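You operate a simulated robot arm through the tools that you are given. There is no shell and no other tool. Be economical: measure what you need, move in short steps, check, and stop when the job is done.

You are at the controls of a simulated robot arm. One attempt, no reset.

## Task
Cool the room: both sill vents to FULL, top vent to HALF, till the room gauge shows GOOD.
Fine: unlatch each vent first; the vents stay open.

Only the result counts: the job must be done as asked and must still hold three seconds after the hand-in. Knocking over, shifting, dropping, spilling or breaking anything else fails it.

## Robot
A 7-joint arm with a two-finger parallel gripper, fixed in place. Base frame: the origin is at the foot of the arm, x ahead of it, y to its left, z up; the work surface is at about z = 950. Readings come in mm, rad, newtons and seconds.
With the tool pointing down near the work surface it reaches from about 200 to 720 mm from the base axis. Its first joint turns from -2.897 to 2.897 rad. Payload 1.57 kg.
The tool frame sits at the grasp point between the pads (the TCP): z along the fingers, y along the line on which they close. The tips reach 30 mm beyond it. The gripper opens to 110 mm. The fingers are 24 mm wide and 12 mm thick; the gripper's body (48 by 112 mm) begins 78 mm behind the TCP.
Orientation is told as [roll, pitch, yaw] about the base's x, y, z axes, in that order, counted from this pose: with the fingers straight down and closing along the base's y, the tool's x points along the base's -x, its y along +y and its z along -z.

## Interface
- The arm moves only by the tool move_arm. Its argument "series" is a list of rows, each an object of numbers (a shift or turn left out is 0, a gripper value left out holds the last): "grip": the gripper command, from -1 (fully open) to 1 (shut), values between in proportion; "dx", "dy", "dz": the shift along the tool's x, y, z in units of 20 mm (1.0 is 20 mm); "rx", "ry", "rz": the turn, a rotation vector about the tool's x, y, z in units of 8 degrees (1.0 is 8 degrees). In form: [{"grip": .., "dx": .., "dy": .., "dz": .., "rx": .., "ry": .., "rz": ..}, ...]. A call has 1 to 12 rows; each row shifts and turns the commanded pose from where the row before left it, along the tool's axes as they then stand. A call with a number of a shift or a turn outside -1 to 1 is refused whole. A row lasts 0.2 s, in which the tool goes at most 50 mm and 0.15 rad; a call with a longer step from one row to the next is refused whole, and so is a gripper value outside its range. Where a pose cannot be reached the arm comes as near as it can. A force on the tool above 40 N (or 10 N above the force at the start of the call, whichever is more), or a blocked arm, ends the call early, and 0.2 s more pass. The fingers move at their own pace (about 45 mm/s each) and stop on an object; they squeeze with about 30 N. The grip force told is the motor's: it shows also when the fingers shut on nothing. Time passes only in rows, and 0.2 s behind the last, so rows that do not move let the fingers close. The reply holds the time, the measured pose of the TCP, the force on the tool along the base axes, the opening and the grip force, in the units named above and with some noise, with the torque about the TCP (base axes, N m) and any sound that the robot's microphone picked up.
- Cameras (640 x 400 px; columns grow to the right, rows downward): "scene" is fixed at [39.5, 649.6, 1688.3]; the picture's right is [-0.85, -0.53, 0.00], its down [-0.31, 0.50, -0.80] and it looks along [0.43, -0.68, -0.59] (base axes); focal length 293 px, centre (320, 200). "wrist" rides on the gripper at [70, 16, -141] in the tool frame; the picture's right is [-0.23, 0.97, 0.00], its down [-0.86, -0.20, -0.48] and it looks along [-0.47, -0.11, 0.88] (tool axes); focal length 222 px, centre (320, 200).
- get_image(camera): a new picture of that camera. It takes no simulated time.
- lift_body(by): slides the trunk up (or, below 0, down) by that many mm; the arm rides with it, the base frame stays. It gives what a move gives, with no picture.
- pixel_to_xyz(camera, pixels): there is no depth. For up to 12 entries [column, row, z] of the newest picture of that camera ("zoom" is the newest enlarged one), the place [x, y] in the base frame at which the ray of that pixel passes the height z, good to about 2 mm, but the place of the scene camera against the robot may be out by one fixed shift of up to 18 mm in any direction. It takes no simulated time.
- inspect(camera, box): a new picture of the part [left, top, right, bottom] of that camera's present view, enlarged. It takes no simulated time.
- finish_job(): hands the job in; it is judged then, once.

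Work in short steps. Measure before you move; look again where a grasp or a placing could have gone wrong, and mend it. You have 80 turns and 34 pictures in all, those below and enlarged ones among them. Open the gripper and draw the arm clear of the work before you hand the job in, unless the task says otherwise; then end with one line.

The tools are called after "Emit:" as a command line: name --argument value ..., lists and objects as JSON in quotes. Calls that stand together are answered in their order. move_arm: Moves the arm, as the interface text tells. Its arguments: {"type":"object","properties":{"series":{"type":"array","items":{"type":"object","properties":{"grip":{"type":"number"},"dx":{"type":"number"},"dy":{"type":"number"},"dz":{"type":"number"},"rx":{"type":"number"},"ry":{"type":"number"},"rz":{"type":"number"}}}}},"required":["series"]} The other tools are called the same way: lift_body (by) slides the trunk up or down; get_image (camera) takes a picture; pixel_to_xyz (camera, pixels) gives the place at which the rays of pixels pass given heights; inspect (camera, box) takes an enlarged picture of a part of a camera's view; finish_job () hands the job in.

At the start:

```text
time: 0.0
position: [474.9, 76.9, 1249.1]
tool_rot: [0.002, -0.001, -0.001]
wrist_force: [-0.9, 0.4, 0.4]
wrist_torque: [-0.01, 0.02, 0.01]
grip_width: 110.2
grasp_force: 0.1
trunk travel left (down, up): [-525.0, 65.0]
```

scene: 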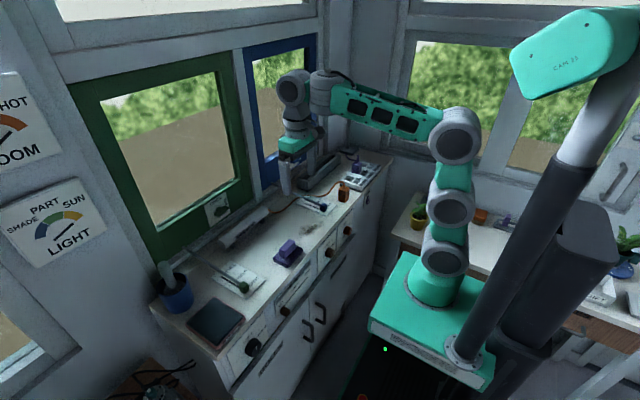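
wrist: 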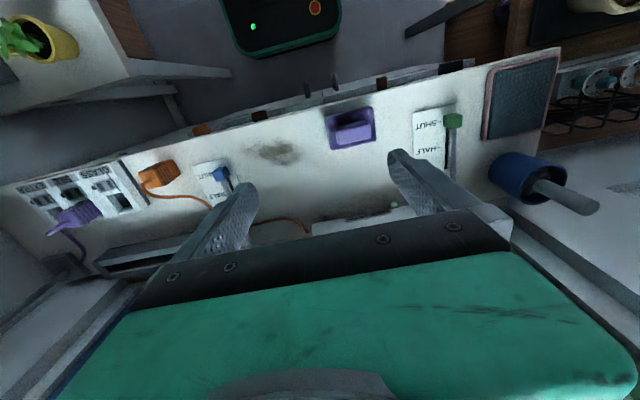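

I'll start by enlarging the bench with its levers, plugs and sockets, seen in the scene at about (150-390, 150-350), and the wrist view of the same area.

Emit:
inspect --camera "scene" --box '[140, 180, 300, 300]'

Emit:
inspect --camera "scene" --box '[260, 130, 400, 230]'

Emit:
inspect --camera "wrist" --box '[0, 100, 340, 300]'

Emit:
inspect --camera "wrist" --box '[300, 40, 640, 240]'

```text
3.33 times, centred on (220, 240) of scene
```

zoom: 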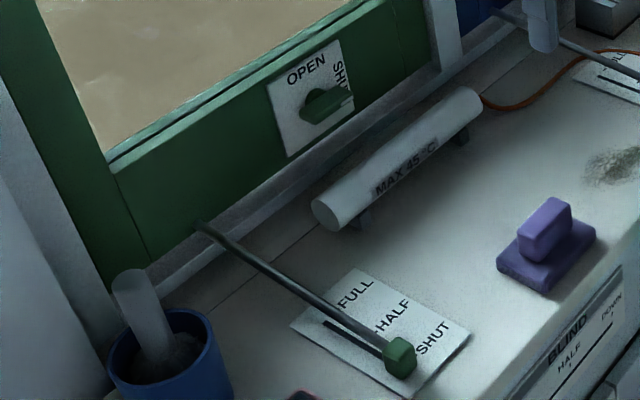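

```text
4.00 times, centred on (330, 180) of scene
```

zoom: 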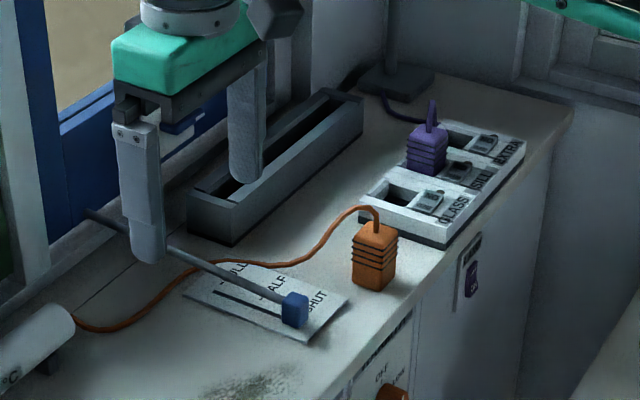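

```text
1.88 times, centred on (170, 200) of wrist
```

zoom: 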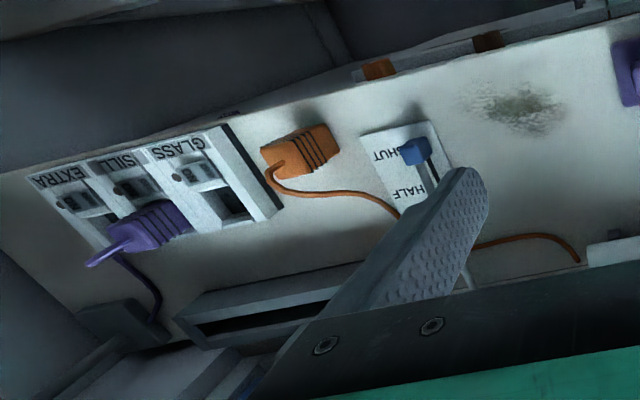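

```text
1.88 times, centred on (470, 140) of wrist
```

zoom: 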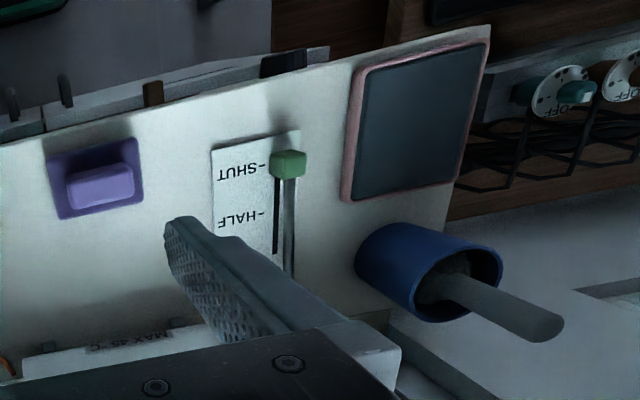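

Green and blue sill levers are on SHUT; green latch is at (222,207) and shows SHUT/OPEN. I still need the gauges, the cabinet front and the top vent's controls.

Emit:
inspect --camera "scene" --box '[220, 220, 380, 390]'

Emit:
inspect --camera "scene" --box '[0, 0, 350, 220]'

Emit:
inspect --camera "scene" --box '[380, 130, 640, 310]'

```text
2.35 times, centred on (300, 305) of scene
```

zoom: 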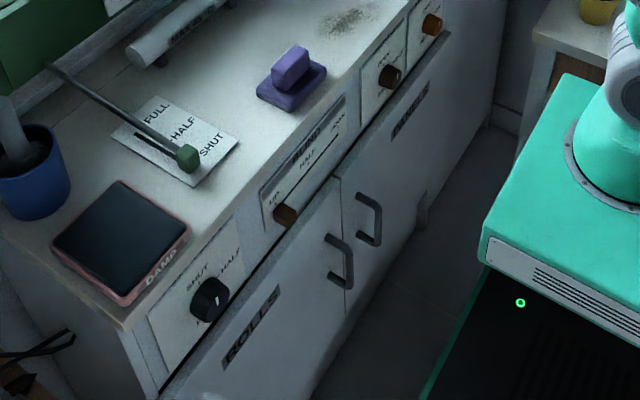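

```text
1.82 times, centred on (175, 110) of scene
```

zoom: 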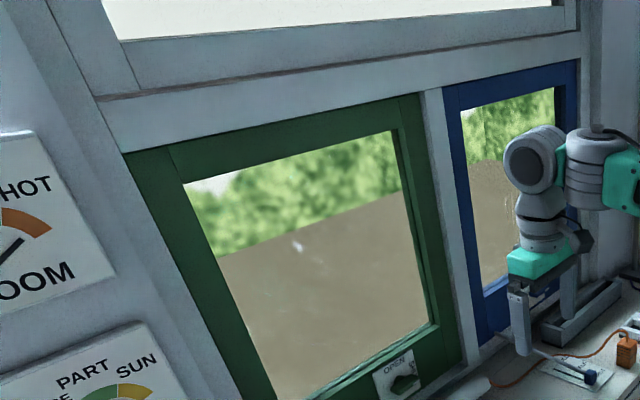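

```text
2.22 times, centred on (510, 220) of scene
```

zoom: 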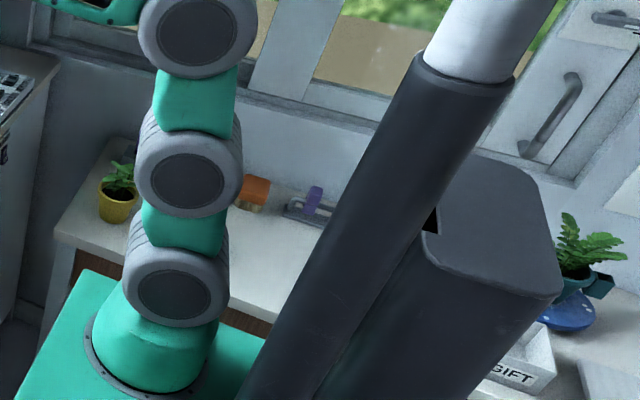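

Controls found: a black SHUT/HALF dial on the front panel near scene (307,347) (probably the top vent), and the lever knobs at scene (244,287) and (324,207). Now measuring these from both cameras to settle the scene shift.

Emit:
pixel_to_xyz --camera "scene" --pixels '[[244, 287, 970], [324, 207, 970], [191, 248, 970], [352, 190, 950], [252, 346, 860], [384, 167, 950], [215, 328, 950], [212, 280, 950], [222, 207, 1050], [265, 185, 950]]'

Emit:
pixel_to_xyz --camera "wrist" --pixels '[[453, 121, 970], [222, 174, 970], [558, 50, 950], [485, 137, 950], [352, 128, 950], [0, 180, 950], [205, 165, 950], [413, 113, 950]]'

```text
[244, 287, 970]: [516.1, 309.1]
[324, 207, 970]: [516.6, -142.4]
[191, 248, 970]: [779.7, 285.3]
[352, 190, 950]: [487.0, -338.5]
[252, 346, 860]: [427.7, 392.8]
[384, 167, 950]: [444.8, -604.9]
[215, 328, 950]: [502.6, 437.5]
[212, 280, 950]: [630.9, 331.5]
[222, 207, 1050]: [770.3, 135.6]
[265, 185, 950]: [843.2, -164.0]
```

```text
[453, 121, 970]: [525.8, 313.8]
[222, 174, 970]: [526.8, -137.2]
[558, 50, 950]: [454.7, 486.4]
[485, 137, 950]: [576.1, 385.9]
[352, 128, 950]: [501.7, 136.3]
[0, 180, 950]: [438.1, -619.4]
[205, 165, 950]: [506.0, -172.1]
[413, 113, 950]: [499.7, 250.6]
```

The wrist/scene shift is about (+10, +5) mm. I pitch the tool forward 56° to look at the windows and latches.

Emit:
move_arm --series '[{"grip": 1, "ry": -1}, {"ry": -1}, {"ry": -1}, {"ry": -1}, {"ry": -1}, {"ry": -1}, {"ry": -1}, {}]'

Emit:
get_image --camera "wrist"

```text
time: 2.0
position: [458.1, 69.6, 1364.0]
tool_rot: [0.038, -0.796, 0.083]
wrist_force: [0.0, -1.2, -0.2]
wrist_torque: [0.01, 0.04, 0.01]
grip_width: 0.0
grasp_force: 21.3
out of reach, approached as far as the arm can: row 1, 5, 6, 7
trunk travel left (down, up): [-525.0, 65.0]
stopped in row 8: the arm was blocked; the commanded pose is now the measured one
```

```text
24 pictures are left
```

wrist: 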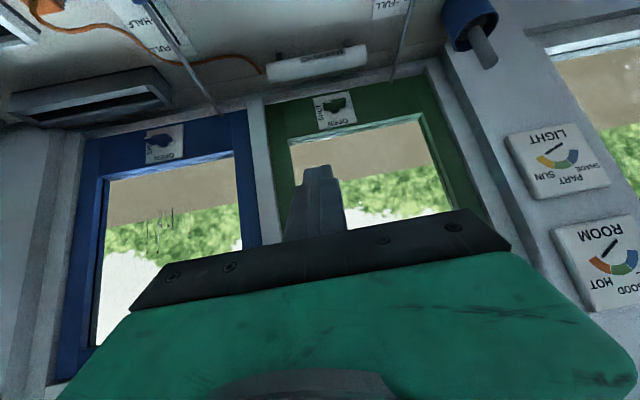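

The arm ran into its joint limits at this height (rot −0.8), but both latches are now visible: blue at (162,145), green at (335,110). The ROOM gauge is at (605,260); I enlarge the latches and the gauge.

Emit:
inspect --camera "wrist" --box '[130, 70, 370, 220]'

Emit:
inspect --camera "wrist" --box '[490, 110, 640, 310]'

Emit:
lift_body --by -200

```text
2.67 times, centred on (250, 145) of wrist
```

zoom: 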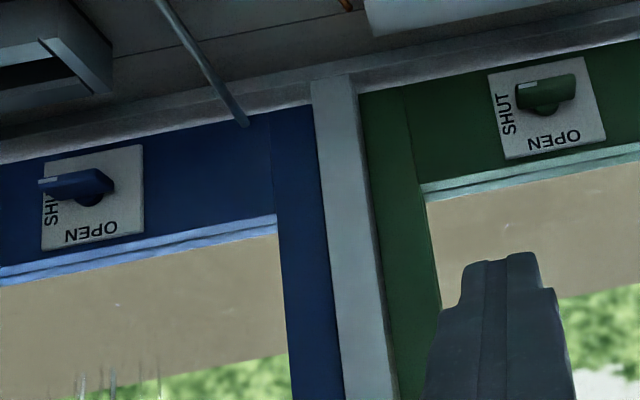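

```text
2.00 times, centred on (565, 210) of wrist
```

zoom: 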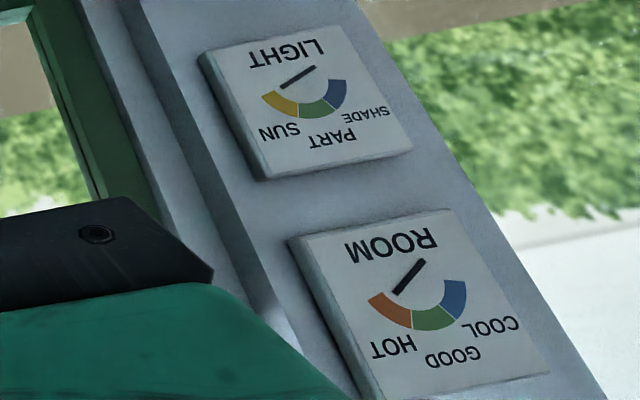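

```text
time: 4.2
position: [463.2, 70.5, 1165.1]
tool_rot: [0.037, -0.789, 0.081]
wrist_force: [0.8, -0.3, 0.1]
wrist_torque: [-0.05, 0.05, 0.03]
grip_width: 0.2
grasp_force: 21.0
trunk travel left (down, up): [-325.0, 265.0]
```

All latch handles point at SHUT (upright: to the right, −y); OPEN is at the top, so each needs a 90° turn counter-clockwise as seen from the robot. With the trunk lowered I try pitching on to fully forward.

Emit:
move_arm --series '[{"ry": -1}, {"ry": -1}, {"ry": -1}, {"ry": -1}, {"ry": -1}, {"ry": -0.6}, {}]'

```text
time: 4.8
position: [482.7, 111.2, 1194.4]
tool_rot: [0.164, -0.929, 0.187]
wrist_force: [-0.1, -0.1, 0.1]
wrist_torque: [0.01, 0.01, 0.07]
grip_width: 0.1
grasp_force: 21.3
out of reach, approached as far as the arm can: row 1, 2, 3
trunk travel left (down, up): [-325.0, 265.0]
stopped in row 3: the arm was blocked; the commanded pose is now the measured one
```

The trunk carries the arm, so the limit is relative to the shoulder: the tool must sit higher relative to it. I move straight up 200 mm, then will pitch.

Emit:
move_arm --series '[{"dx": -0.8, "dz": -0.6}, {"dx": -0.8, "dz": -0.6}, {"dx": -0.8, "dz": -0.6}, {"dx": -0.8, "dz": -0.6}, {"dx": -0.8, "dz": -0.6}, {"dx": -0.8, "dz": -0.6}, {"dx": -0.8, "dz": -0.6}, {"dx": -0.8, "dz": -0.6}, {"dx": -0.8, "dz": -0.6}, {"dx": -0.8, "dz": -0.6}]'

```text
time: 7.0
position: [470.9, 100.7, 1335.8]
tool_rot: [0.15, -0.947, 0.197]
wrist_force: [-0.1, -0.3, 0.4]
wrist_torque: [-0.03, 0.05, 0.0]
grip_width: 0.0
grasp_force: 21.2
out of reach, approached as far as the arm can: row 7, 8, 9, 10
trunk travel left (down, up): [-325.0, 265.0]
```

The wrist gets too close to the base when rotating on the spot; I go 160 mm forward first, then finish the rotation to tool-z = +x (rotation vector about (0.335,−0.627,0.015) rad).

Emit:
move_arm --series '[{"dx": -0.573, "dy": -0.312, "dz": 0.758}, {"dx": -0.573, "dy": -0.312, "dz": 0.758}, {"dx": -0.573, "dy": -0.312, "dz": 0.758}, {"dx": -0.573, "dy": -0.312, "dz": 0.758}, {"dx": -0.573, "dy": -0.312, "dz": 0.758}, {"dx": -0.573, "dy": -0.312, "dz": 0.758}, {"rx": 0.4, "ry": -0.75}, {"rx": 0.4, "ry": -0.75}, {"rx": 0.4, "ry": -0.75}, {"rx": 0.4, "ry": -0.75}, {"rx": 0.4, "ry": -0.75}, {"rx": 0.4, "ry": -0.75}]'

```text
time: 9.6
position: [593.7, 88.9, 1348.7]
tool_rot: [0.065, -1.188, 0.143]
wrist_force: [-0.8, -0.3, -0.1]
wrist_torque: [0.01, -0.04, 0.02]
grip_width: 0.0
grasp_force: 21.0
out of reach, approached as far as the arm can: row 2, 3, 4, 5, 6, 7, 8, 9, 10, 11, 12
trunk travel left (down, up): [-325.0, 265.0]
```

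Pitch is at −1.19 and still limited; I look at the arm's configuration from the scene camera to understand which joint limits it.

Emit:
get_image --camera "scene"

```text
21 pictures are left
```

scene: 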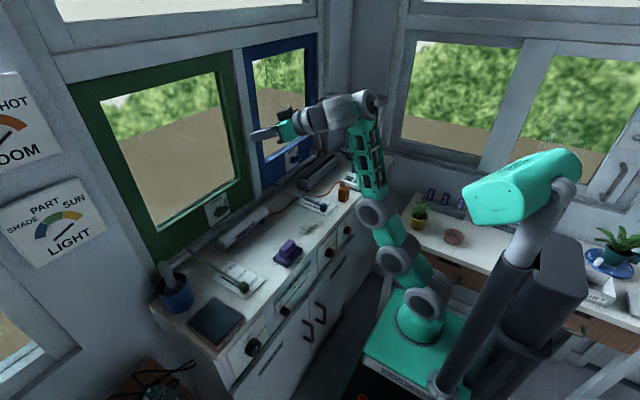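

The forearm is pointing almost straight up, so the tool is simply too high relative to the shoulder. I move straight down 140 mm and then finish levelling the tool.

Emit:
move_arm --series '[{"dx": 0.928, "dy": -0.025, "dz": 0.373}, {"dx": 0.928, "dy": -0.025, "dz": 0.373}, {"dx": 0.928, "dy": -0.025, "dz": 0.373}, {"dx": 0.928, "dy": -0.025, "dz": 0.373}, {"dx": 0.928, "dy": -0.025, "dz": 0.373}, {"dx": 0.928, "dy": -0.025, "dz": 0.373}, {"dx": 0.928, "dy": -0.025, "dz": 0.373}, {"rx": 0.37, "ry": -0.69, "rz": 0.03}, {"rx": 0.37, "ry": -0.69, "rz": 0.03}, {"rx": 0.37, "ry": -0.69, "rz": 0.03}, {"rx": 0.37, "ry": -0.69, "rz": 0.03}, {}]'

```text
time: 12.2
position: [592.7, 88.6, 1348.5]
tool_rot: [0.064, -1.189, 0.143]
wrist_force: [0.2, 0.0, -0.3]
wrist_torque: [0.02, -0.05, 0.01]
grip_width: 0.0
grasp_force: 21.8
out of reach, approached as far as the arm can: row 1, 2, 3, 4, 5, 6, 7, 8, 9, 10, 11
trunk travel left (down, up): [-325.0, 265.0]
```

The arm is stretched nearly straight (a singular pose) and the command is ahead of it. I back the commanded rotation off to about −58° so that the elbow can bend again.

Emit:
move_arm --series '[{"rx": -0.37, "ry": 0.69, "rz": -0.03}, {"rx": -0.37, "ry": 0.69, "rz": -0.03}, {"rx": -0.37, "ry": 0.69, "rz": -0.03}, {"rx": -0.37, "ry": 0.69, "rz": -0.03}, {"ry": 1}, {"ry": 1}, {"ry": 1}, {"ry": 1}, {}, {}]'

```text
time: 14.4
position: [539.2, 91.3, 1219.0]
tool_rot: [0.118, -0.683, 0.265]
wrist_force: [0.7, -0.4, -0.7]
wrist_torque: [0.0, 0.01, 0.02]
grip_width: 0.0
grasp_force: 21.6
out of reach, approached as far as the arm can: row 2, 3, 4, 5, 6, 7, 8
trunk travel left (down, up): [-325.0, 265.0]
```

Now unstuck at (539,91,1219). I straighten the yaw, go 100 mm along the fingers (forward and down), and see whether it follows.

Emit:
move_arm --series '[{"rx": 0.69, "ry": -0.12, "rz": 0.48}, {"rx": 0.69, "ry": -0.12, "rz": 0.48}, {"rx": 0.69, "ry": -0.12, "rz": 0.48}, {"dz": 1}, {"dz": 1}, {"dz": 1}, {"dz": 1}, {"dz": 1}, {}]'

```text
time: 16.4
position: [620.3, 100.4, 1153.2]
tool_rot: [0.033, -0.735, 0.057]
wrist_force: [0.3, 0.3, 0.5]
wrist_torque: [-0.06, -0.01, 0.01]
grip_width: 0.0
grasp_force: 21.0
out of reach, approached as far as the arm can: row 2, 3
trunk travel left (down, up): [-325.0, 265.0]
```

Followed. Now pitching in small steps to see whether it tracks.

Emit:
move_arm --series '[{"ry": -1}, {"ry": -1}, {"ry": -1}, {}]'

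```text
time: 17.4
position: [618.5, 100.6, 1153.6]
tool_rot: [0.058, -1.154, 0.024]
wrist_force: [-0.8, -0.2, 0.1]
wrist_torque: [-0.02, 0.05, 0.0]
grip_width: 0.1
grasp_force: 21.5
trunk travel left (down, up): [-325.0, 265.0]
```

Tracks well now. Finishing the pitch to horizontal.

Emit:
move_arm --series '[{"ry": -1, "rx": 0.15}, {"ry": -1, "rx": 0.15}, {"ry": -0.95, "rx": 0.1}, {}]'

Emit:
get_image --camera "wrist"

```text
time: 18.4
position: [619.5, 99.3, 1153.8]
tool_rot: [1.166, -1.559, -1.141]
wrist_force: [-0.4, 0.5, -0.4]
wrist_torque: [-0.02, -0.01, -0.01]
grip_width: 0.0
grasp_force: 21.5
trunk travel left (down, up): [-325.0, 265.0]
```

```text
20 pictures are left
```

wrist: 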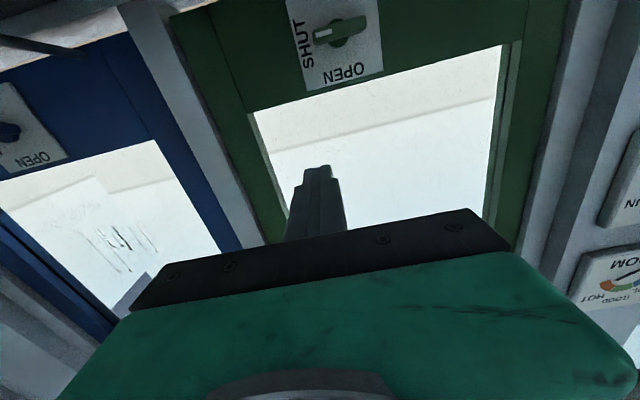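

The tool is horizontal; green latch hub is at (343,33), handle (314,38)-(367,28), which gives about y≈148, z≈1047. I roll the fingers +90° so they close vertically, and drop the trunk 100 mm.

Emit:
move_arm --series '[{"rz": 1, "grip": -0.2}, {"rz": 1}, {"rz": 1}, {"rz": 1}, {"rz": 1}, {"rz": 1}, {"rz": 1}, {"rz": 1}, {"rz": 1}, {"rz": 1}, {"rz": 1}, {"rz": 0.25}]'

Emit:
lift_body --by -105

Emit:
get_image --camera "wrist"

```text
time: 21.0
position: [620.5, 101.4, 1153.8]
tool_rot: [1.562, 0.015, -1.545]
wrist_force: [1.4, 0.3, 0.3]
wrist_torque: [0.01, 0.01, 0.01]
grip_width: 65.9
grasp_force: 0.0
trunk travel left (down, up): [-325.0, 265.0]
```

```text
time: 22.3
position: [618.5, 99.7, 1063.7]
tool_rot: [1.591, 0.021, -1.545]
wrist_force: [-1.0, 0.4, 6.0]
wrist_torque: [0.05, 0.76, -0.05]
grip_width: 65.9
grasp_force: 0.1
trunk travel left (down, up): [-221.0, 369.0]
stopped: the force on the tool passed its limit at 44 N (the readings are from after the stop); the commanded pose is now the measured one
```

```text
19 pictures are left
```

wrist: 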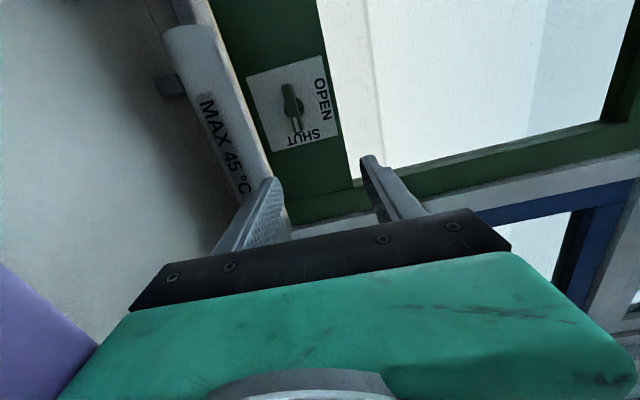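

Contact while lowering: the hand's lower side met the purple block (seen at the left edge (30,330)). I raise the trunk right away and check it.

Emit:
lift_body --by 50

Emit:
inspect --camera "scene" --box '[180, 170, 380, 295]'

```text
time: 23.2
position: [619.1, 100.2, 1111.9]
tool_rot: [1.589, 0.02, -1.546]
wrist_force: [0.1, 0.1, -0.2]
wrist_torque: [-0.01, -0.01, -0.02]
grip_width: 66.2
grasp_force: 0.1
trunk travel left (down, up): [-271.0, 319.0]
```

```text
3.20 times, centred on (280, 232) of scene
```

zoom: 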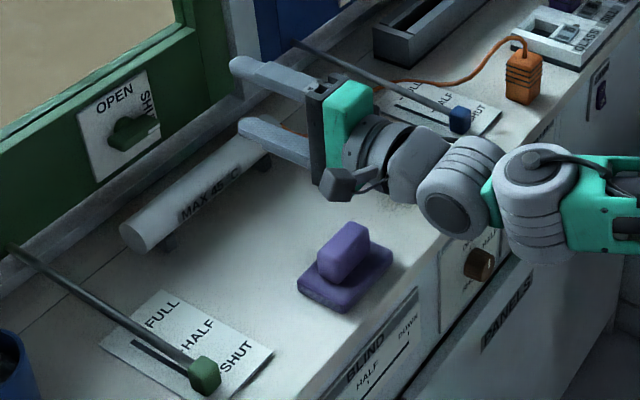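

The purple block has not moved (same pixel (288,251-255)). A horizontal tool sits too low above it, so I will use a downward-slanted tool and push the latch with closed fingers; first I triangulate the latch hub properly.

Emit:
pixel_to_xyz --camera "zoom" --pixels '[[130, 135, 1040], [130, 135, 1060], [345, 240, 1005], [112, 140, 1040], [10, 245, 980], [130, 235, 975], [205, 378, 970], [460, 120, 970]]'

Emit:
pixel_to_xyz --camera "wrist" --pixels '[[292, 103, 1040], [292, 103, 1045], [297, 130, 1040], [290, 85, 1040], [170, 40, 985], [265, 180, 985]]'

```text
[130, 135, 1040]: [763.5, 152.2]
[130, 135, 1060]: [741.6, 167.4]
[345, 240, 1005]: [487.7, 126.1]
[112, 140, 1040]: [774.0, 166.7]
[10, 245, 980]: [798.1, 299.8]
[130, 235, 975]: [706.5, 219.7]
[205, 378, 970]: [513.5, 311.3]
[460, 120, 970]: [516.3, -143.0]
```

```text
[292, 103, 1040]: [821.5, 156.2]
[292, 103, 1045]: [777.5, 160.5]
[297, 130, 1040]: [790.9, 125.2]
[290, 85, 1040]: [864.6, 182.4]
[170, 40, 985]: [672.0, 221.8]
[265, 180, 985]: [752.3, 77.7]
```

Hub ≈ (772,155,1044). I roll back to 0, tilt the tool to 30° below horizontal with fingers shut, then look.

Emit:
move_arm --series '[{"rz": -1, "grip": 1}, {"rz": -1}, {"rz": -1}, {"rz": -1}, {"rz": -1}, {"rz": -1}, {"rz": -1}, {"rz": -1}, {"rz": -1}, {"rz": -1}, {"rz": -1}, {"rz": -0.2}]'

Emit:
move_arm --series '[{"ry": 1}, {"ry": 1}, {"ry": 1}, {"ry": 0.75}, {}]'

```text
time: 25.8
position: [619.5, 101.5, 1111.9]
tool_rot: [2.209, -1.542, -2.184]
wrist_force: [0.1, 0.2, 0.7]
wrist_torque: [-0.02, 0.0, -0.03]
grip_width: 0.0
grasp_force: 21.2
trunk travel left (down, up): [-271.0, 319.0]
```

```text
time: 27.0
position: [618.6, 99.5, 1112.7]
tool_rot: [0.053, -1.063, -0.021]
wrist_force: [0.7, -0.5, 0.5]
wrist_torque: [-0.05, 0.02, 0.03]
grip_width: 0.1
grasp_force: 21.0
trunk travel left (down, up): [-271.0, 319.0]
```

Slanted at 30°. Moving to a stand-off in front of and below the green latch handle (TCP ≈ (690,136,1040)), then a look.

Emit:
move_arm --series '[{"dx": 0.25, "dy": 0.27, "dz": 0.82}, {"dx": 0.25, "dy": 0.27, "dz": 0.82}, {"dx": 0.25, "dy": 0.27, "dz": 0.82}, {"dx": 0.25, "dy": 0.27, "dz": 0.82}, {"dx": 0.25, "dy": 0.27, "dz": 0.82}, {"dx": 0.25, "dy": 0.27, "dz": 0.82}, {}]'

Emit:
get_image --camera "wrist"

Emit:
inspect --camera "scene" --box '[180, 170, 340, 270]'

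```text
time: 28.6
position: [691.4, 138.0, 1039.1]
tool_rot: [0.052, -1.065, -0.02]
wrist_force: [-0.2, -0.7, 0.5]
wrist_torque: [0.05, 0.02, 0.03]
grip_width: 0.0
grasp_force: 21.6
trunk travel left (down, up): [-271.0, 319.0]
```

```text
17 pictures are left
```

wrist: 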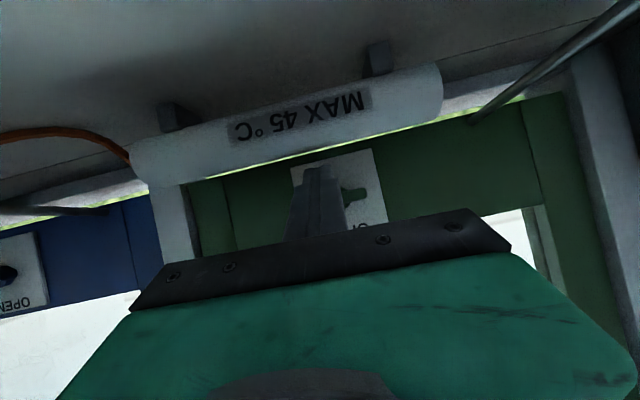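

```text
4.00 times, centred on (260, 220) of scene
```

zoom: 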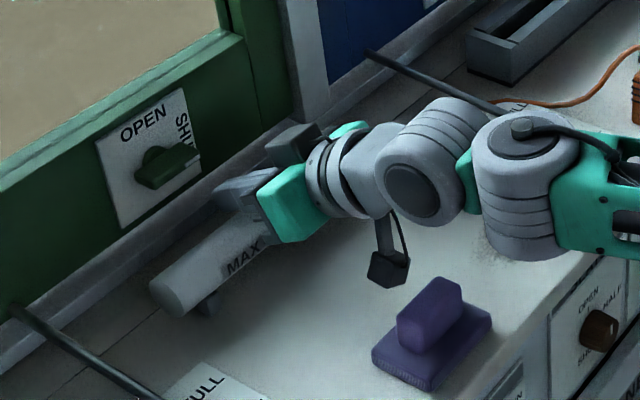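

From this view the plate spans y≈108–195, z≈1000+, hub ≈ (772,154,1044), handle's free end at y≈122. I slip the closed fingertip under the free end: 16 mm down, then 57 mm forward.

Emit:
move_arm --series '[{"dx": 0.7, "dz": 0.39}, {"dx": -0.35, "dy": -0.08, "dz": 0.62}, {"dx": -0.35, "dy": -0.08, "dz": 0.62}, {"dx": -0.35, "dy": -0.08, "dz": 0.62}, {"dx": -0.35, "dy": -0.08, "dz": 0.62}, {}]'

```text
time: 30.0
position: [747.5, 132.1, 1022.6]
tool_rot: [0.053, -1.065, -0.019]
wrist_force: [-0.1, -0.1, 0.3]
wrist_torque: [0.01, -0.04, 0.01]
grip_width: 0.0
grasp_force: 21.3
trunk travel left (down, up): [-271.0, 319.0]
```

No contact; tip now at about (774,133,1008). Push straight up in 10 mm rows.

Emit:
move_arm --series '[{"dx": -0.437, "dz": -0.243}, {"dx": -0.437, "dz": -0.243}, {"dx": -0.437, "dz": -0.243}, {"dx": -0.437, "dz": -0.243}, {"dx": -0.437, "dz": -0.243}]'

Emit:
inspect --camera "scene" --box '[180, 170, 340, 270]'

```text
time: 31.2
position: [745.3, 130.5, 1074.7]
tool_rot: [0.051, -1.065, -0.019]
wrist_force: [0.4, 0.5, 0.7]
wrist_torque: [0.0, -0.01, 0.02]
grip_width: 0.0
grasp_force: 21.6
trunk travel left (down, up): [-271.0, 319.0]
```

```text
4.00 times, centred on (260, 220) of scene
```

zoom: 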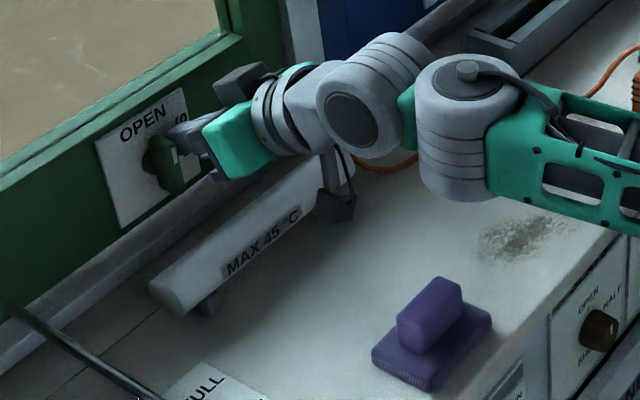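

The handle has swung nearly upright. I nudge the finger 8 mm to +y to be sure it reaches the OPEN stop.

Emit:
move_arm --series '[{"dx": -0.3, "dz": -0.17}, {"dy": 0.2}, {"dy": 0.2}, {"dy": 0.2}, {}]'

Emit:
inspect --camera "scene" --box '[190, 185, 250, 225]'

```text
time: 32.4
position: [747.1, 133.1, 1080.0]
tool_rot: [0.062, -1.065, -0.04]
wrist_force: [-1.5, -37.4, -4.5]
wrist_torque: [-0.94, 0.08, -0.71]
grip_width: 0.0
grasp_force: 20.5
trunk travel left (down, up): [-271.0, 319.0]
```

```text
10.00 times, centred on (220, 205) of scene
```

zoom: 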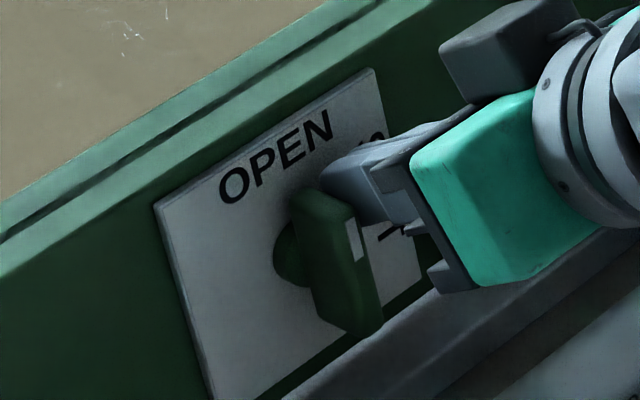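

The finger met a 37 N stop with the handle upright at OPEN: green is unlatched. I back off and travel toward the blue latch (y≈−280).

Emit:
move_arm --series '[{"dy": -0.7}, {"dx": 0.4, "dz": -0.9}, {"dx": 0.4, "dz": -0.9}, {"dx": 0.4, "dz": -0.9}, {"dy": -1}, {"dy": -1}, {"dy": -1}, {"dy": -1}, {"dy": -1}, {"dy": -1}, {"dy": -1}, {"dy": -1}]'

Emit:
move_arm --series '[{"dy": -1}, {"dy": -1}, {"dy": -1}, {"dy": -1}, {"dy": -1}, {"dy": -1}, {"dy": -1}, {"dy": -1}, {"dy": -1}, {"dy": -1}, {"dy": -1}, {"dy": -1}]'

Emit:
get_image --camera "wrist"

```text
time: 35.0
position: [693.1, -32.8, 1080.7]
tool_rot: [0.054, -1.064, -0.022]
wrist_force: [0.9, 0.3, -0.5]
wrist_torque: [0.02, 0.01, -0.03]
grip_width: 0.0
grasp_force: 21.5
trunk travel left (down, up): [-271.0, 319.0]
```

```text
time: 37.6
position: [697.7, -274.0, 1075.8]
tool_rot: [0.055, -1.061, -0.02]
wrist_force: [-1.1, 0.0, 0.0]
wrist_torque: [-0.03, 0.04, -0.01]
grip_width: 0.0
grasp_force: 21.3
trunk travel left (down, up): [-271.0, 319.0]
```

```text
13 pictures are left
```

wrist: 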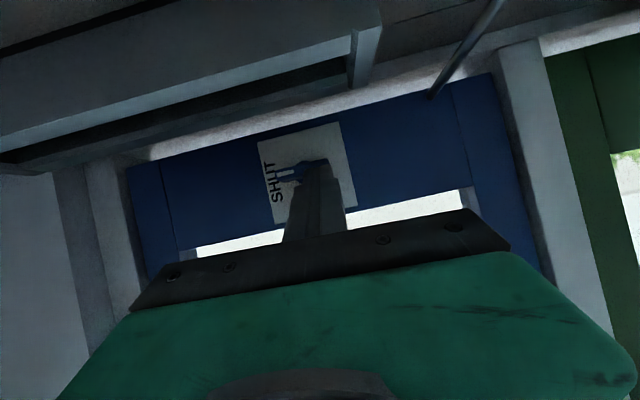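

Blue plate spans y≈−332…−245, free end at (278,178) → y≈−320, z≈1045: exactly the green geometry shifted by −440.5. I repeat: target TCP (747.5,−308.5,1022.6).

Emit:
move_arm --series '[{"dx": 0.81, "dy": -0.57, "dz": 0.32}, {"dx": 0.81, "dy": -0.57, "dz": 0.32}, {"dx": 0.81, "dy": -0.57, "dz": 0.32}, {"dx": -0.34, "dy": -0.04, "dz": 0.61}, {"dx": -0.34, "dy": -0.04, "dz": 0.61}, {"dx": -0.34, "dy": -0.04, "dz": 0.61}, {"dx": -0.34, "dy": -0.04, "dz": 0.61}, {}]'

```text
time: 39.4
position: [747.5, -307.5, 1021.3]
tool_rot: [0.054, -1.064, -0.021]
wrist_force: [0.8, -0.7, 0.3]
wrist_torque: [0.03, 0.02, 0.01]
grip_width: 0.0
grasp_force: 21.5
trunk travel left (down, up): [-271.0, 319.0]
```

In place with no contact. Push up 57 mm, then nudge +y to the stop as before.

Emit:
move_arm --series '[{"dx": -0.437, "dz": -0.243}, {"dx": -0.437, "dz": -0.243}, {"dx": -0.437, "dz": -0.243}, {"dx": -0.437, "dz": -0.243}, {"dx": -0.437, "dz": -0.243}, {"dx": -0.35, "dz": -0.2}, {"dy": 0.2}, {"dy": 0.2}, {"dy": 0.2}, {}]'

```text
time: 41.6
position: [746.2, -305.8, 1079.2]
tool_rot: [0.067, -1.065, -0.052]
wrist_force: [3.8, -33.2, 0.6]
wrist_torque: [-0.76, -0.09, -0.69]
grip_width: 0.1
grasp_force: 21.0
trunk travel left (down, up): [-271.0, 319.0]
stopped in row 10: the force on the tool passed its limit at 41 N (the readings are from after the stop); the commanded pose is now the measured one
```

Same stop felt (41 N): blue unlatched. I withdraw back and up, then turn the tool straight down for the levers.

Emit:
move_arm --series '[{"dy": -0.7}, {"dz": -1}, {"dz": -1}, {"dz": -1}, {"dz": -1}, {"dz": -1}, {"dz": -1}, {"dz": -1}, {"dz": -1}, {"ry": 1}, {"ry": 1}, {"ry": 1}]'

Emit:
move_arm --series '[{"ry": 1}, {"ry": 1}, {"ry": 1}, {"ry": 0.6}, {"dy": 1}, {"dy": 1}, {"dy": 1}, {"dy": 1}, {"dy": 1}, {"dy": 1}, {"dy": 1}, {}]'

Emit:
get_image --camera "wrist"

```text
time: 44.2
position: [577.0, -286.6, 1096.8]
tool_rot: [0.041, -0.792, -0.01]
wrist_force: [0.5, -0.3, -0.5]
wrist_torque: [0.02, 0.0, 0.01]
grip_width: 0.0
grasp_force: 21.3
out of reach, approached as far as the arm can: row 1, 10, 11, 12
trunk travel left (down, up): [-271.0, 319.0]
```

```text
time: 46.2
position: [533.5, -160.5, 1006.4]
tool_rot: [0.032, -0.363, -0.021]
wrist_force: [8.5, -43.6, -3.4]
wrist_torque: [-1.27, -0.22, -0.08]
grip_width: 0.0
grasp_force: 21.1
out of reach, approached as far as the arm can: row 1, 2, 3, 4
trunk travel left (down, up): [-271.0, 319.0]
stopped in row 10: the force on the tool passed its limit at 60 N (the readings are from after the stop); the commanded pose is now the measured one
```

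```text
12 pictures are left
```

wrist: 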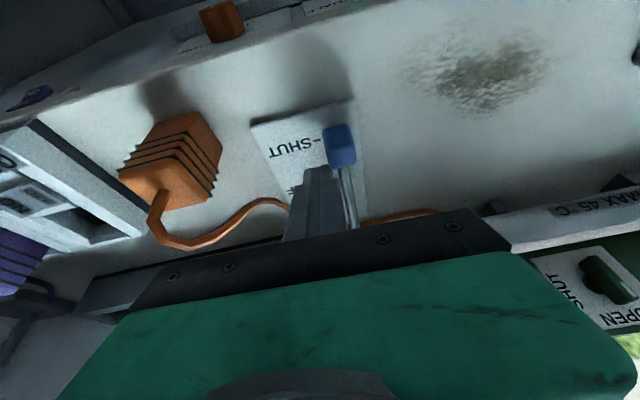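

The rotation drifted (out-of-reach rows) and the finger bumped the blue rod sideways; the lever still shows SHUT, knob at (340,145). I back off, rise and move behind the knob.

Emit:
move_arm --series '[{"dy": -0.4}, {"dx": -0.355, "dz": -0.934}, {"dx": -0.355, "dz": -0.934}, {"dx": -0.355, "dz": -0.934}, {"dx": 0.934, "dz": -0.355}, {"dx": 0.934, "dz": -0.355}, {}]'

```text
time: 47.8
position: [487.1, -160.3, 1041.2]
tool_rot: [0.031, -0.365, -0.009]
wrist_force: [-0.1, -0.5, 0.4]
wrist_torque: [0.0, -0.01, 0.01]
grip_width: 0.0
grasp_force: 21.0
out of reach, approached as far as the arm can: row 3, 4
trunk travel left (down, up): [-271.0, 319.0]
```

Now behind the knob at x≈487. Shift +22 mm in y to line up with the knob (y≈−137) and 6 mm back, then lower 45 mm so the tip is at z≈968.

Emit:
move_arm --series '[{"dy": 0.55, "dx": 0.2}, {"dy": 0.55, "dx": 0.2}, {"dx": 0.27, "dz": 0.7}, {"dx": 0.27, "dz": 0.7}, {"dx": 0.27, "dz": 0.7}, {}]'

Emit:
get_image --camera "wrist"

```text
time: 49.2
position: [478.7, -137.1, 996.1]
tool_rot: [0.03, -0.365, -0.009]
wrist_force: [-0.3, -0.7, 0.4]
wrist_torque: [0.02, -0.01, 0.0]
grip_width: 0.0
grasp_force: 21.4
trunk travel left (down, up): [-271.0, 319.0]
```

```text
11 pictures are left
```

wrist: 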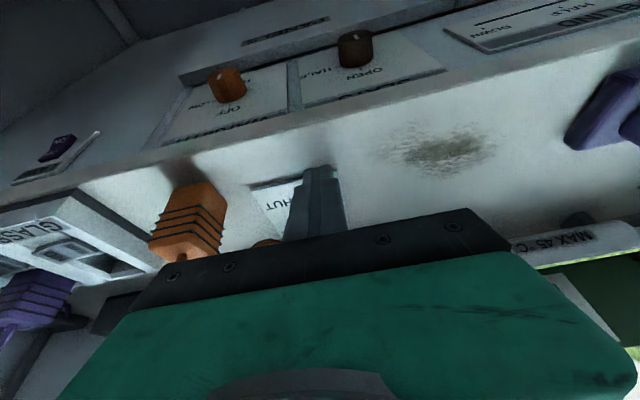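

Aligned behind the blue knob, finger hides it at (318,200). From the plate labels SHUT→FULL is about 92 mm; I push +x 100 mm in 12.5 mm rows.

Emit:
move_arm --series '[{"dx": -0.584, "dz": 0.222}, {"dx": -0.584, "dz": 0.222}, {"dx": -0.584, "dz": 0.222}, {"dx": -0.584, "dz": 0.222}, {"dx": -0.584, "dz": 0.222}, {"dx": -0.584, "dz": 0.222}, {"dx": -0.584, "dz": 0.222}, {"dx": -0.584, "dz": 0.222}]'

Emit:
get_image --camera "scene"

```text
time: 51.0
position: [578.9, -137.1, 998.3]
tool_rot: [0.028, -0.367, -0.009]
wrist_force: [-1.2, 0.7, -2.4]
wrist_torque: [-0.02, 0.33, 0.01]
grip_width: 0.2
grasp_force: 21.2
trunk travel left (down, up): [-271.0, 319.0]
```

```text
10 pictures are left
```

scene: 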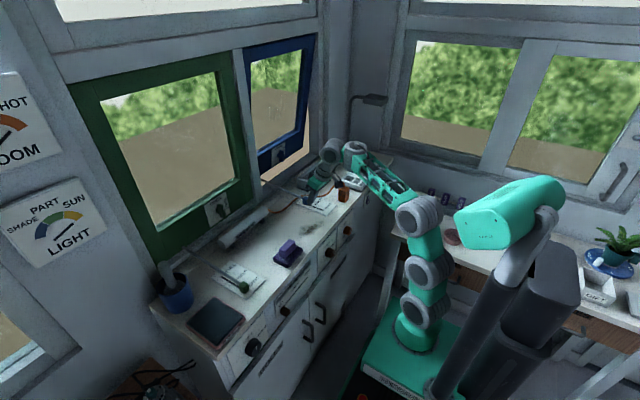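

The blue sash has opened. I push on gently to the stop (up to 14 mm) and check the knob against FULL.

Emit:
move_arm --series '[{"dx": -0.22, "dz": 0.084}, {"dx": -0.22, "dz": 0.084}, {"dx": -0.22, "dz": 0.084}, {}]'

Emit:
inspect --camera "scene" --box '[285, 160, 365, 225]'

```text
time: 52.0
position: [592.1, -135.2, 997.8]
tool_rot: [0.029, -0.367, -0.009]
wrist_force: [-4.7, -0.3, 2.2]
wrist_torque: [-0.01, 0.1, 0.03]
grip_width: 0.1
grasp_force: 21.7
trunk travel left (down, up): [-271.0, 319.0]
```

```text
6.15 times, centred on (325, 192) of scene
```

zoom: 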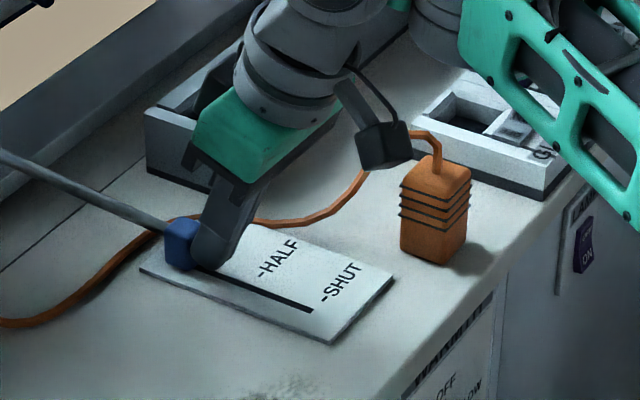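

The knob sits at about (182,255), close to where FULL should be, but only 5 N is felt; I push a few more mm to find the end stop.

Emit:
move_arm --series '[{"dx": -0.14, "dz": 0.053}, {"dx": -0.14, "dz": 0.053}, {"dx": -0.14, "dz": 0.053}, {}]'

```text
time: 52.8
position: [593.7, -135.9, 998.5]
tool_rot: [0.027, -0.355, -0.007]
wrist_force: [-27.7, -1.9, 5.0]
wrist_torque: [-0.41, 0.58, -0.01]
grip_width: 0.1
grasp_force: 20.8
trunk travel left (down, up): [-271.0, 319.0]
stopped in row 3: the force on the tool passed its limit at 44 N (the readings are from after the stop); the commanded pose is now the measured one
```

End stop reached (44 N): blue is at FULL. I back off 120 mm, raise the trunk 80 mm to clear the purple block and travel to the green lever (y≈314).

Emit:
move_arm --series '[{"dx": 0.934, "dz": -0.355}, {"dx": 0.934, "dz": -0.355}, {"dx": 0.934, "dz": -0.355}, {"dx": 0.934, "dz": -0.355}, {"dx": 0.934, "dz": -0.355}, {"dx": 0.934, "dz": -0.355}]'

Emit:
lift_body --by 85

Emit:
move_arm --series '[{"dy": 1}, {"dy": 1}, {"dy": 1}, {"dy": 1}, {"dy": 1}, {"dy": 1}, {"dy": 1}, {"dy": 1}, {"dy": 1}, {"dy": 1}, {"dy": 1}]'

```text
time: 54.2
position: [476.4, -135.5, 998.3]
tool_rot: [0.026, -0.356, -0.008]
wrist_force: [0.9, -0.8, -0.3]
wrist_torque: [0.01, -0.01, 0.04]
grip_width: 0.0
grasp_force: 21.3
trunk travel left (down, up): [-271.0, 319.0]
```

```text
time: 55.4
position: [478.3, -135.2, 1083.3]
tool_rot: [0.028, -0.356, -0.006]
wrist_force: [-0.2, 0.7, 0.3]
wrist_torque: [-0.01, -0.04, 0.0]
grip_width: 0.0
grasp_force: 21.6
trunk travel left (down, up): [-356.0, 234.0]
```

```text
time: 57.8
position: [477.5, 84.6, 1087.6]
tool_rot: [0.028, -0.357, -0.008]
wrist_force: [-0.3, -0.1, 0.4]
wrist_torque: [0.02, 0.01, -0.01]
grip_width: 0.2
grasp_force: 21.1
trunk travel left (down, up): [-356.0, 234.0]
```

Tracking cleanly. Continue to y≈313.

Emit:
move_arm --series '[{"dy": 1}, {"dy": 1}, {"dy": 1}, {"dy": 1}, {"dy": 1}, {"dy": 1}, {"dy": 1}, {"dy": 1}, {"dy": 1}, {"dy": 1}, {"dy": 1}, {"dy": 0.4}]'

Emit:
lift_body --by -60

Emit:
get_image --camera "wrist"

```text
time: 60.4
position: [476.3, 311.9, 1092.7]
tool_rot: [0.028, -0.355, -0.007]
wrist_force: [-0.7, -0.5, 0.3]
wrist_torque: [0.0, 0.0, 0.01]
grip_width: 0.1
grasp_force: 21.2
trunk travel left (down, up): [-356.0, 234.0]
```

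```text
time: 61.4
position: [477.2, 312.0, 1033.0]
tool_rot: [0.027, -0.356, -0.006]
wrist_force: [0.3, 0.0, 0.1]
wrist_torque: [0.04, -0.01, -0.01]
grip_width: 0.1
grasp_force: 21.2
trunk travel left (down, up): [-296.0, 294.0]
```

```text
8 pictures are left
```

wrist: 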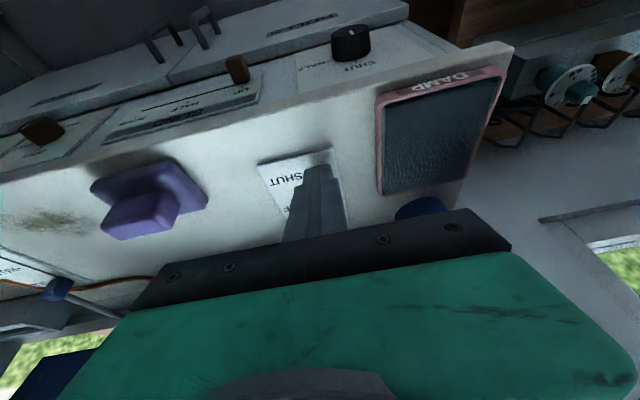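

Behind the green knob (hidden by the finger at (315,190)). Lower 36 mm and push +x 116 mm.

Emit:
lift_body --by -36

Emit:
move_arm --series '[{"dx": -0.66, "dz": 0.245}, {"dx": -0.66, "dz": 0.245}, {"dx": -0.66, "dz": 0.245}, {"dx": -0.66, "dz": 0.245}, {"dx": -0.66, "dz": 0.245}, {"dx": -0.66, "dz": 0.245}, {"dx": -0.66, "dz": 0.245}, {"dx": -0.5, "dz": 0.185}]'

```text
time: 62.2
position: [477.5, 311.5, 998.0]
tool_rot: [0.028, -0.355, -0.007]
wrist_force: [0.1, -0.3, 0.6]
wrist_torque: [-0.03, -0.02, -0.02]
grip_width: 0.1
grasp_force: 21.6
trunk travel left (down, up): [-260.0, 330.0]
```

```text
time: 63.5
position: [536.1, 307.9, 987.4]
tool_rot: [0.042, -0.366, -0.012]
wrist_force: [-5.1, -5.5, 16.3]
wrist_torque: [-0.13, 0.19, 0.16]
grip_width: 0.0
grasp_force: 21.1
out of reach, approached as far as the arm can: row 2, 3, 4, 5, 6
trunk travel left (down, up): [-260.0, 330.0]
stopped in row 6: the force on the tool passed its limit at 59 N (the readings are from after the stop); the commanded pose is now the measured one
```

The arm hit a joint limit and sank (z 987, tip rubbing on the plate). I lift 12 mm with the trunk and look at how far the lever got.

Emit:
lift_body --by 12

Emit:
get_image --camera "scene"

```text
time: 64.2
position: [537.3, 308.8, 995.1]
tool_rot: [0.036, -0.361, -0.01]
wrist_force: [-0.6, 0.6, 0.3]
wrist_torque: [-0.01, -0.01, -0.02]
grip_width: 0.0
grasp_force: 21.1
trunk travel left (down, up): [-272.0, 318.0]
```

```text
7 pictures are left
```

scene: 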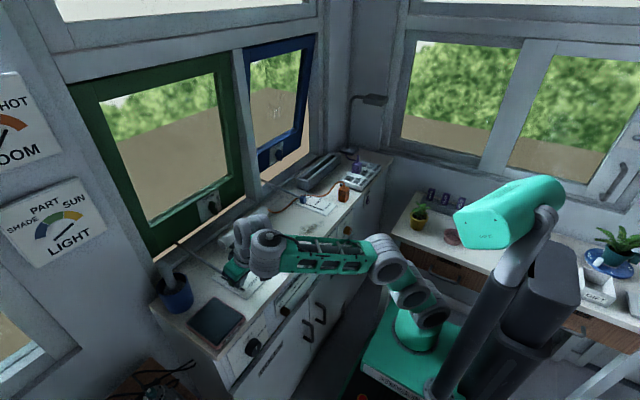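

The blue vent stays open and the green one has started to move. I try continuing in small 8 mm rows.

Emit:
move_arm --series '[{"dx": -0.37, "dz": 0.14}, {"dx": -0.37, "dz": 0.14}, {"dx": -0.37, "dz": 0.14}]'

```text
time: 65.0
position: [553.4, 310.5, 987.6]
tool_rot: [0.037, -0.363, -0.01]
wrist_force: [-0.6, -0.4, 1.0]
wrist_torque: [-0.05, 0.03, 0.01]
grip_width: 0.0
grasp_force: 21.3
out of reach, approached as far as the arm can: row 2, 3
trunk travel left (down, up): [-272.0, 318.0]
```

The limit is the tool sitting too high relative to the shoulder, so I raise the trunk 60 mm and bring the tool down again with the arm by 52 mm.

Emit:
lift_body --by 60

Emit:
move_arm --series '[{"dx": 0.23, "dz": 0.61}, {"dx": 0.23, "dz": 0.61}, {"dx": 0.23, "dz": 0.61}, {"dx": 0.23, "dz": 0.61}, {}]'

```text
time: 66.0
position: [551.8, 311.2, 1047.4]
tool_rot: [0.038, -0.362, -0.012]
wrist_force: [-0.1, -0.7, -0.4]
wrist_torque: [0.01, 0.01, -0.01]
grip_width: 0.0
grasp_force: 21.1
trunk travel left (down, up): [-332.0, 258.0]
```

```text
time: 67.2
position: [553.7, 312.9, 996.0]
tool_rot: [0.037, -0.359, -0.011]
wrist_force: [-0.1, -0.2, -0.1]
wrist_torque: [-0.05, 0.02, 0.01]
grip_width: 0.0
grasp_force: 21.0
trunk travel left (down, up): [-332.0, 258.0]
```

Good, z 996 now with margin. Continue pushing +x toward the stop expected at TCP x≈593.

Emit:
move_arm --series '[{"dx": -0.47, "dz": 0.178}, {"dx": -0.47, "dz": 0.178}, {"dx": -0.47, "dz": 0.178}, {"dx": -0.28, "dz": 0.106}, {"dx": -0.19, "dz": 0.07}, {"dx": -0.19, "dz": 0.07}, {}]'

```text
time: 68.8
position: [594.3, 312.2, 996.3]
tool_rot: [0.038, -0.36, -0.008]
wrist_force: [-28.7, -3.4, 0.4]
wrist_torque: [-0.12, 0.67, -0.08]
grip_width: 0.0
grasp_force: 21.5
trunk travel left (down, up): [-332.0, 258.0]
```

Same stop at x≈594 with 29 N: green at FULL. Back off, raise the trunk a bit, and read the front panel with the wrist camera.

Emit:
move_arm --series '[{"dx": 0.934, "dz": -0.355}, {"dx": 0.934, "dz": -0.355}, {"dx": 0.934, "dz": -0.355}, {"dx": 0.934, "dz": -0.355}, {"dx": 0.934, "dz": -0.355}, {"dx": 0.934, "dz": -0.355}, {}]'

Emit:
inspect --camera "wrist" --box '[0, 0, 480, 300]'

```text
time: 70.3
position: [475.1, 313.0, 996.9]
tool_rot: [0.039, -0.363, -0.011]
wrist_force: [-0.5, 0.3, 0.1]
wrist_torque: [0.03, 0.01, -0.02]
grip_width: 0.3
grasp_force: 21.3
trunk travel left (down, up): [-332.0, 258.0]
```

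```text
1.33 times, centred on (240, 150) of wrist
```

zoom: 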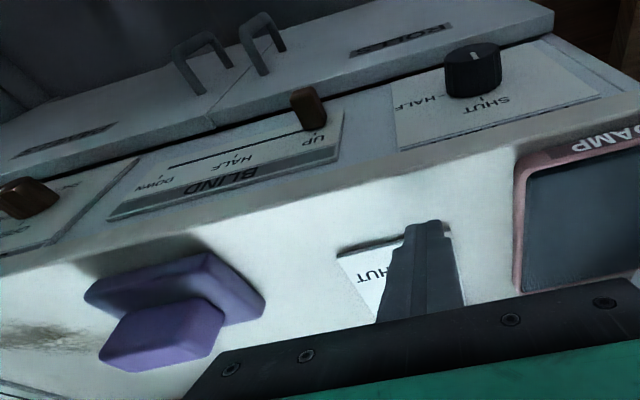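

The black dial has SHUT at top and HALF to the side; the brown one at the left also has OPEN/HALF. I read the black dial's panel closely to see which is the top vent.

Emit:
inspect --camera "scene" --box '[215, 310, 295, 370]'

```text
6.67 times, centred on (255, 340) of scene
```

zoom: 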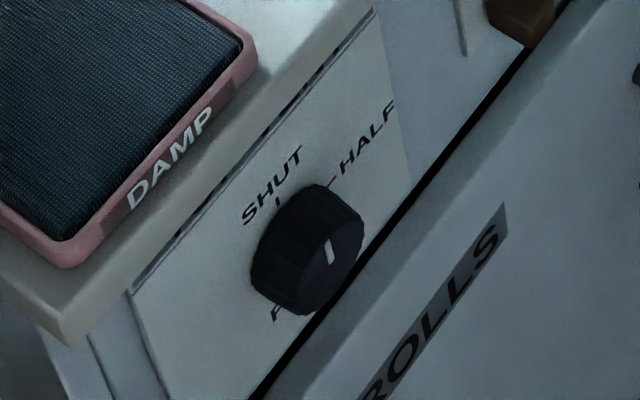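

The black dial reads SHUT / HALF / F(ULL), same scale as the vents. I locate it by crossing rays from both cameras.

Emit:
pixel_to_xyz --camera "scene" --pixels '[[255.5, 349, 840], [255.5, 349, 870], [255.5, 349, 900], [248, 340, 900], [258, 337, 900], [248.5, 356.5, 870]]'

Emit:
pixel_to_xyz --camera "wrist" --pixels '[[356, 42, 840], [356, 42, 870], [356, 42, 900], [337, 73, 900], [314, 77, 900], [345, 94, 930], [461, 31, 930]]'

```text
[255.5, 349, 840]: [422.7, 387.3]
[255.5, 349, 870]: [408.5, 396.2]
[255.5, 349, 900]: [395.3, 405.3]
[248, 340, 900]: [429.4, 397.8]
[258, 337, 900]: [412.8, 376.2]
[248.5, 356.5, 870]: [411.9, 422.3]
```

```text
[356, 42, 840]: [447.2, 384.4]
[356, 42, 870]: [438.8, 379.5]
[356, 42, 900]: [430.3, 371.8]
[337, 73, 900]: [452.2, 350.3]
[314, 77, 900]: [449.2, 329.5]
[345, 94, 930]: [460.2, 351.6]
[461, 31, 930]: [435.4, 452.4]
```

The dial is at about (445,388,815). I'll turn the tool horizontal by rotating about the wrist (pitch while moving along tool −x).

Emit:
move_arm --series '[{"ry": -1, "dx": -1}, {"ry": -1, "dx": -1}, {"ry": -1, "dx": -1}, {"ry": -1, "dx": -1}]'

```text
time: 71.3
position: [543.0, 312.1, 1038.7]
tool_rot: [0.059, -0.923, -0.044]
wrist_force: [-0.4, 0.4, -0.2]
wrist_torque: [0.01, -0.02, -0.01]
grip_width: 0.2
grasp_force: 21.0
trunk travel left (down, up): [-332.0, 258.0]
```

Tracks. Continue to horizontal.

Emit:
move_arm --series '[{"ry": -1, "dx": -1}, {"ry": -1, "dx": -1}, {"ry": -1, "dx": -1}, {"ry": -1, "dx": -1}, {"ry": -0.6, "dx": -0.6}, {}]'

```text
time: 72.8
position: [577.4, 308.5, 1123.0]
tool_rot: [1.384, -1.535, -1.379]
wrist_force: [0.5, -0.4, 0.2]
wrist_torque: [0.01, 0.01, -0.01]
grip_width: 0.0
grasp_force: 21.2
trunk travel left (down, up): [-332.0, 258.0]
```

Horizontal now. Pull straight back to x≈400 while moving to y≈388.

Emit:
move_arm --series '[{"dz": -1, "dy": 0.44}, {"dz": -1, "dy": 0.44}, {"dz": -1, "dy": 0.44}, {"dz": -1, "dy": 0.44}, {"dz": -1, "dy": 0.44}]'

```text
time: 74.0
position: [478.6, 352.6, 1125.6]
tool_rot: [1.348, -1.534, -1.344]
wrist_force: [1.7, -0.7, -0.6]
wrist_torque: [-0.03, -0.01, 0.0]
grip_width: 0.0
grasp_force: 21.5
trunk travel left (down, up): [-332.0, 258.0]
```

Emit:
move_arm --series '[{"dz": -1, "dy": 0.44}, {"dz": -1, "dy": 0.44}, {"dz": -1, "dy": 0.44}, {"dz": -1, "dy": 0.44}, {}]'

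```text
time: 75.2
position: [421.5, 384.0, 1129.7]
tool_rot: [1.372, -1.533, -1.365]
wrist_force: [0.0, -0.2, 0.4]
wrist_torque: [0.03, 0.01, 0.0]
grip_width: 0.0
grasp_force: 21.0
out of reach, approached as far as the arm can: row 3, 4
trunk travel left (down, up): [-332.0, 258.0]
```

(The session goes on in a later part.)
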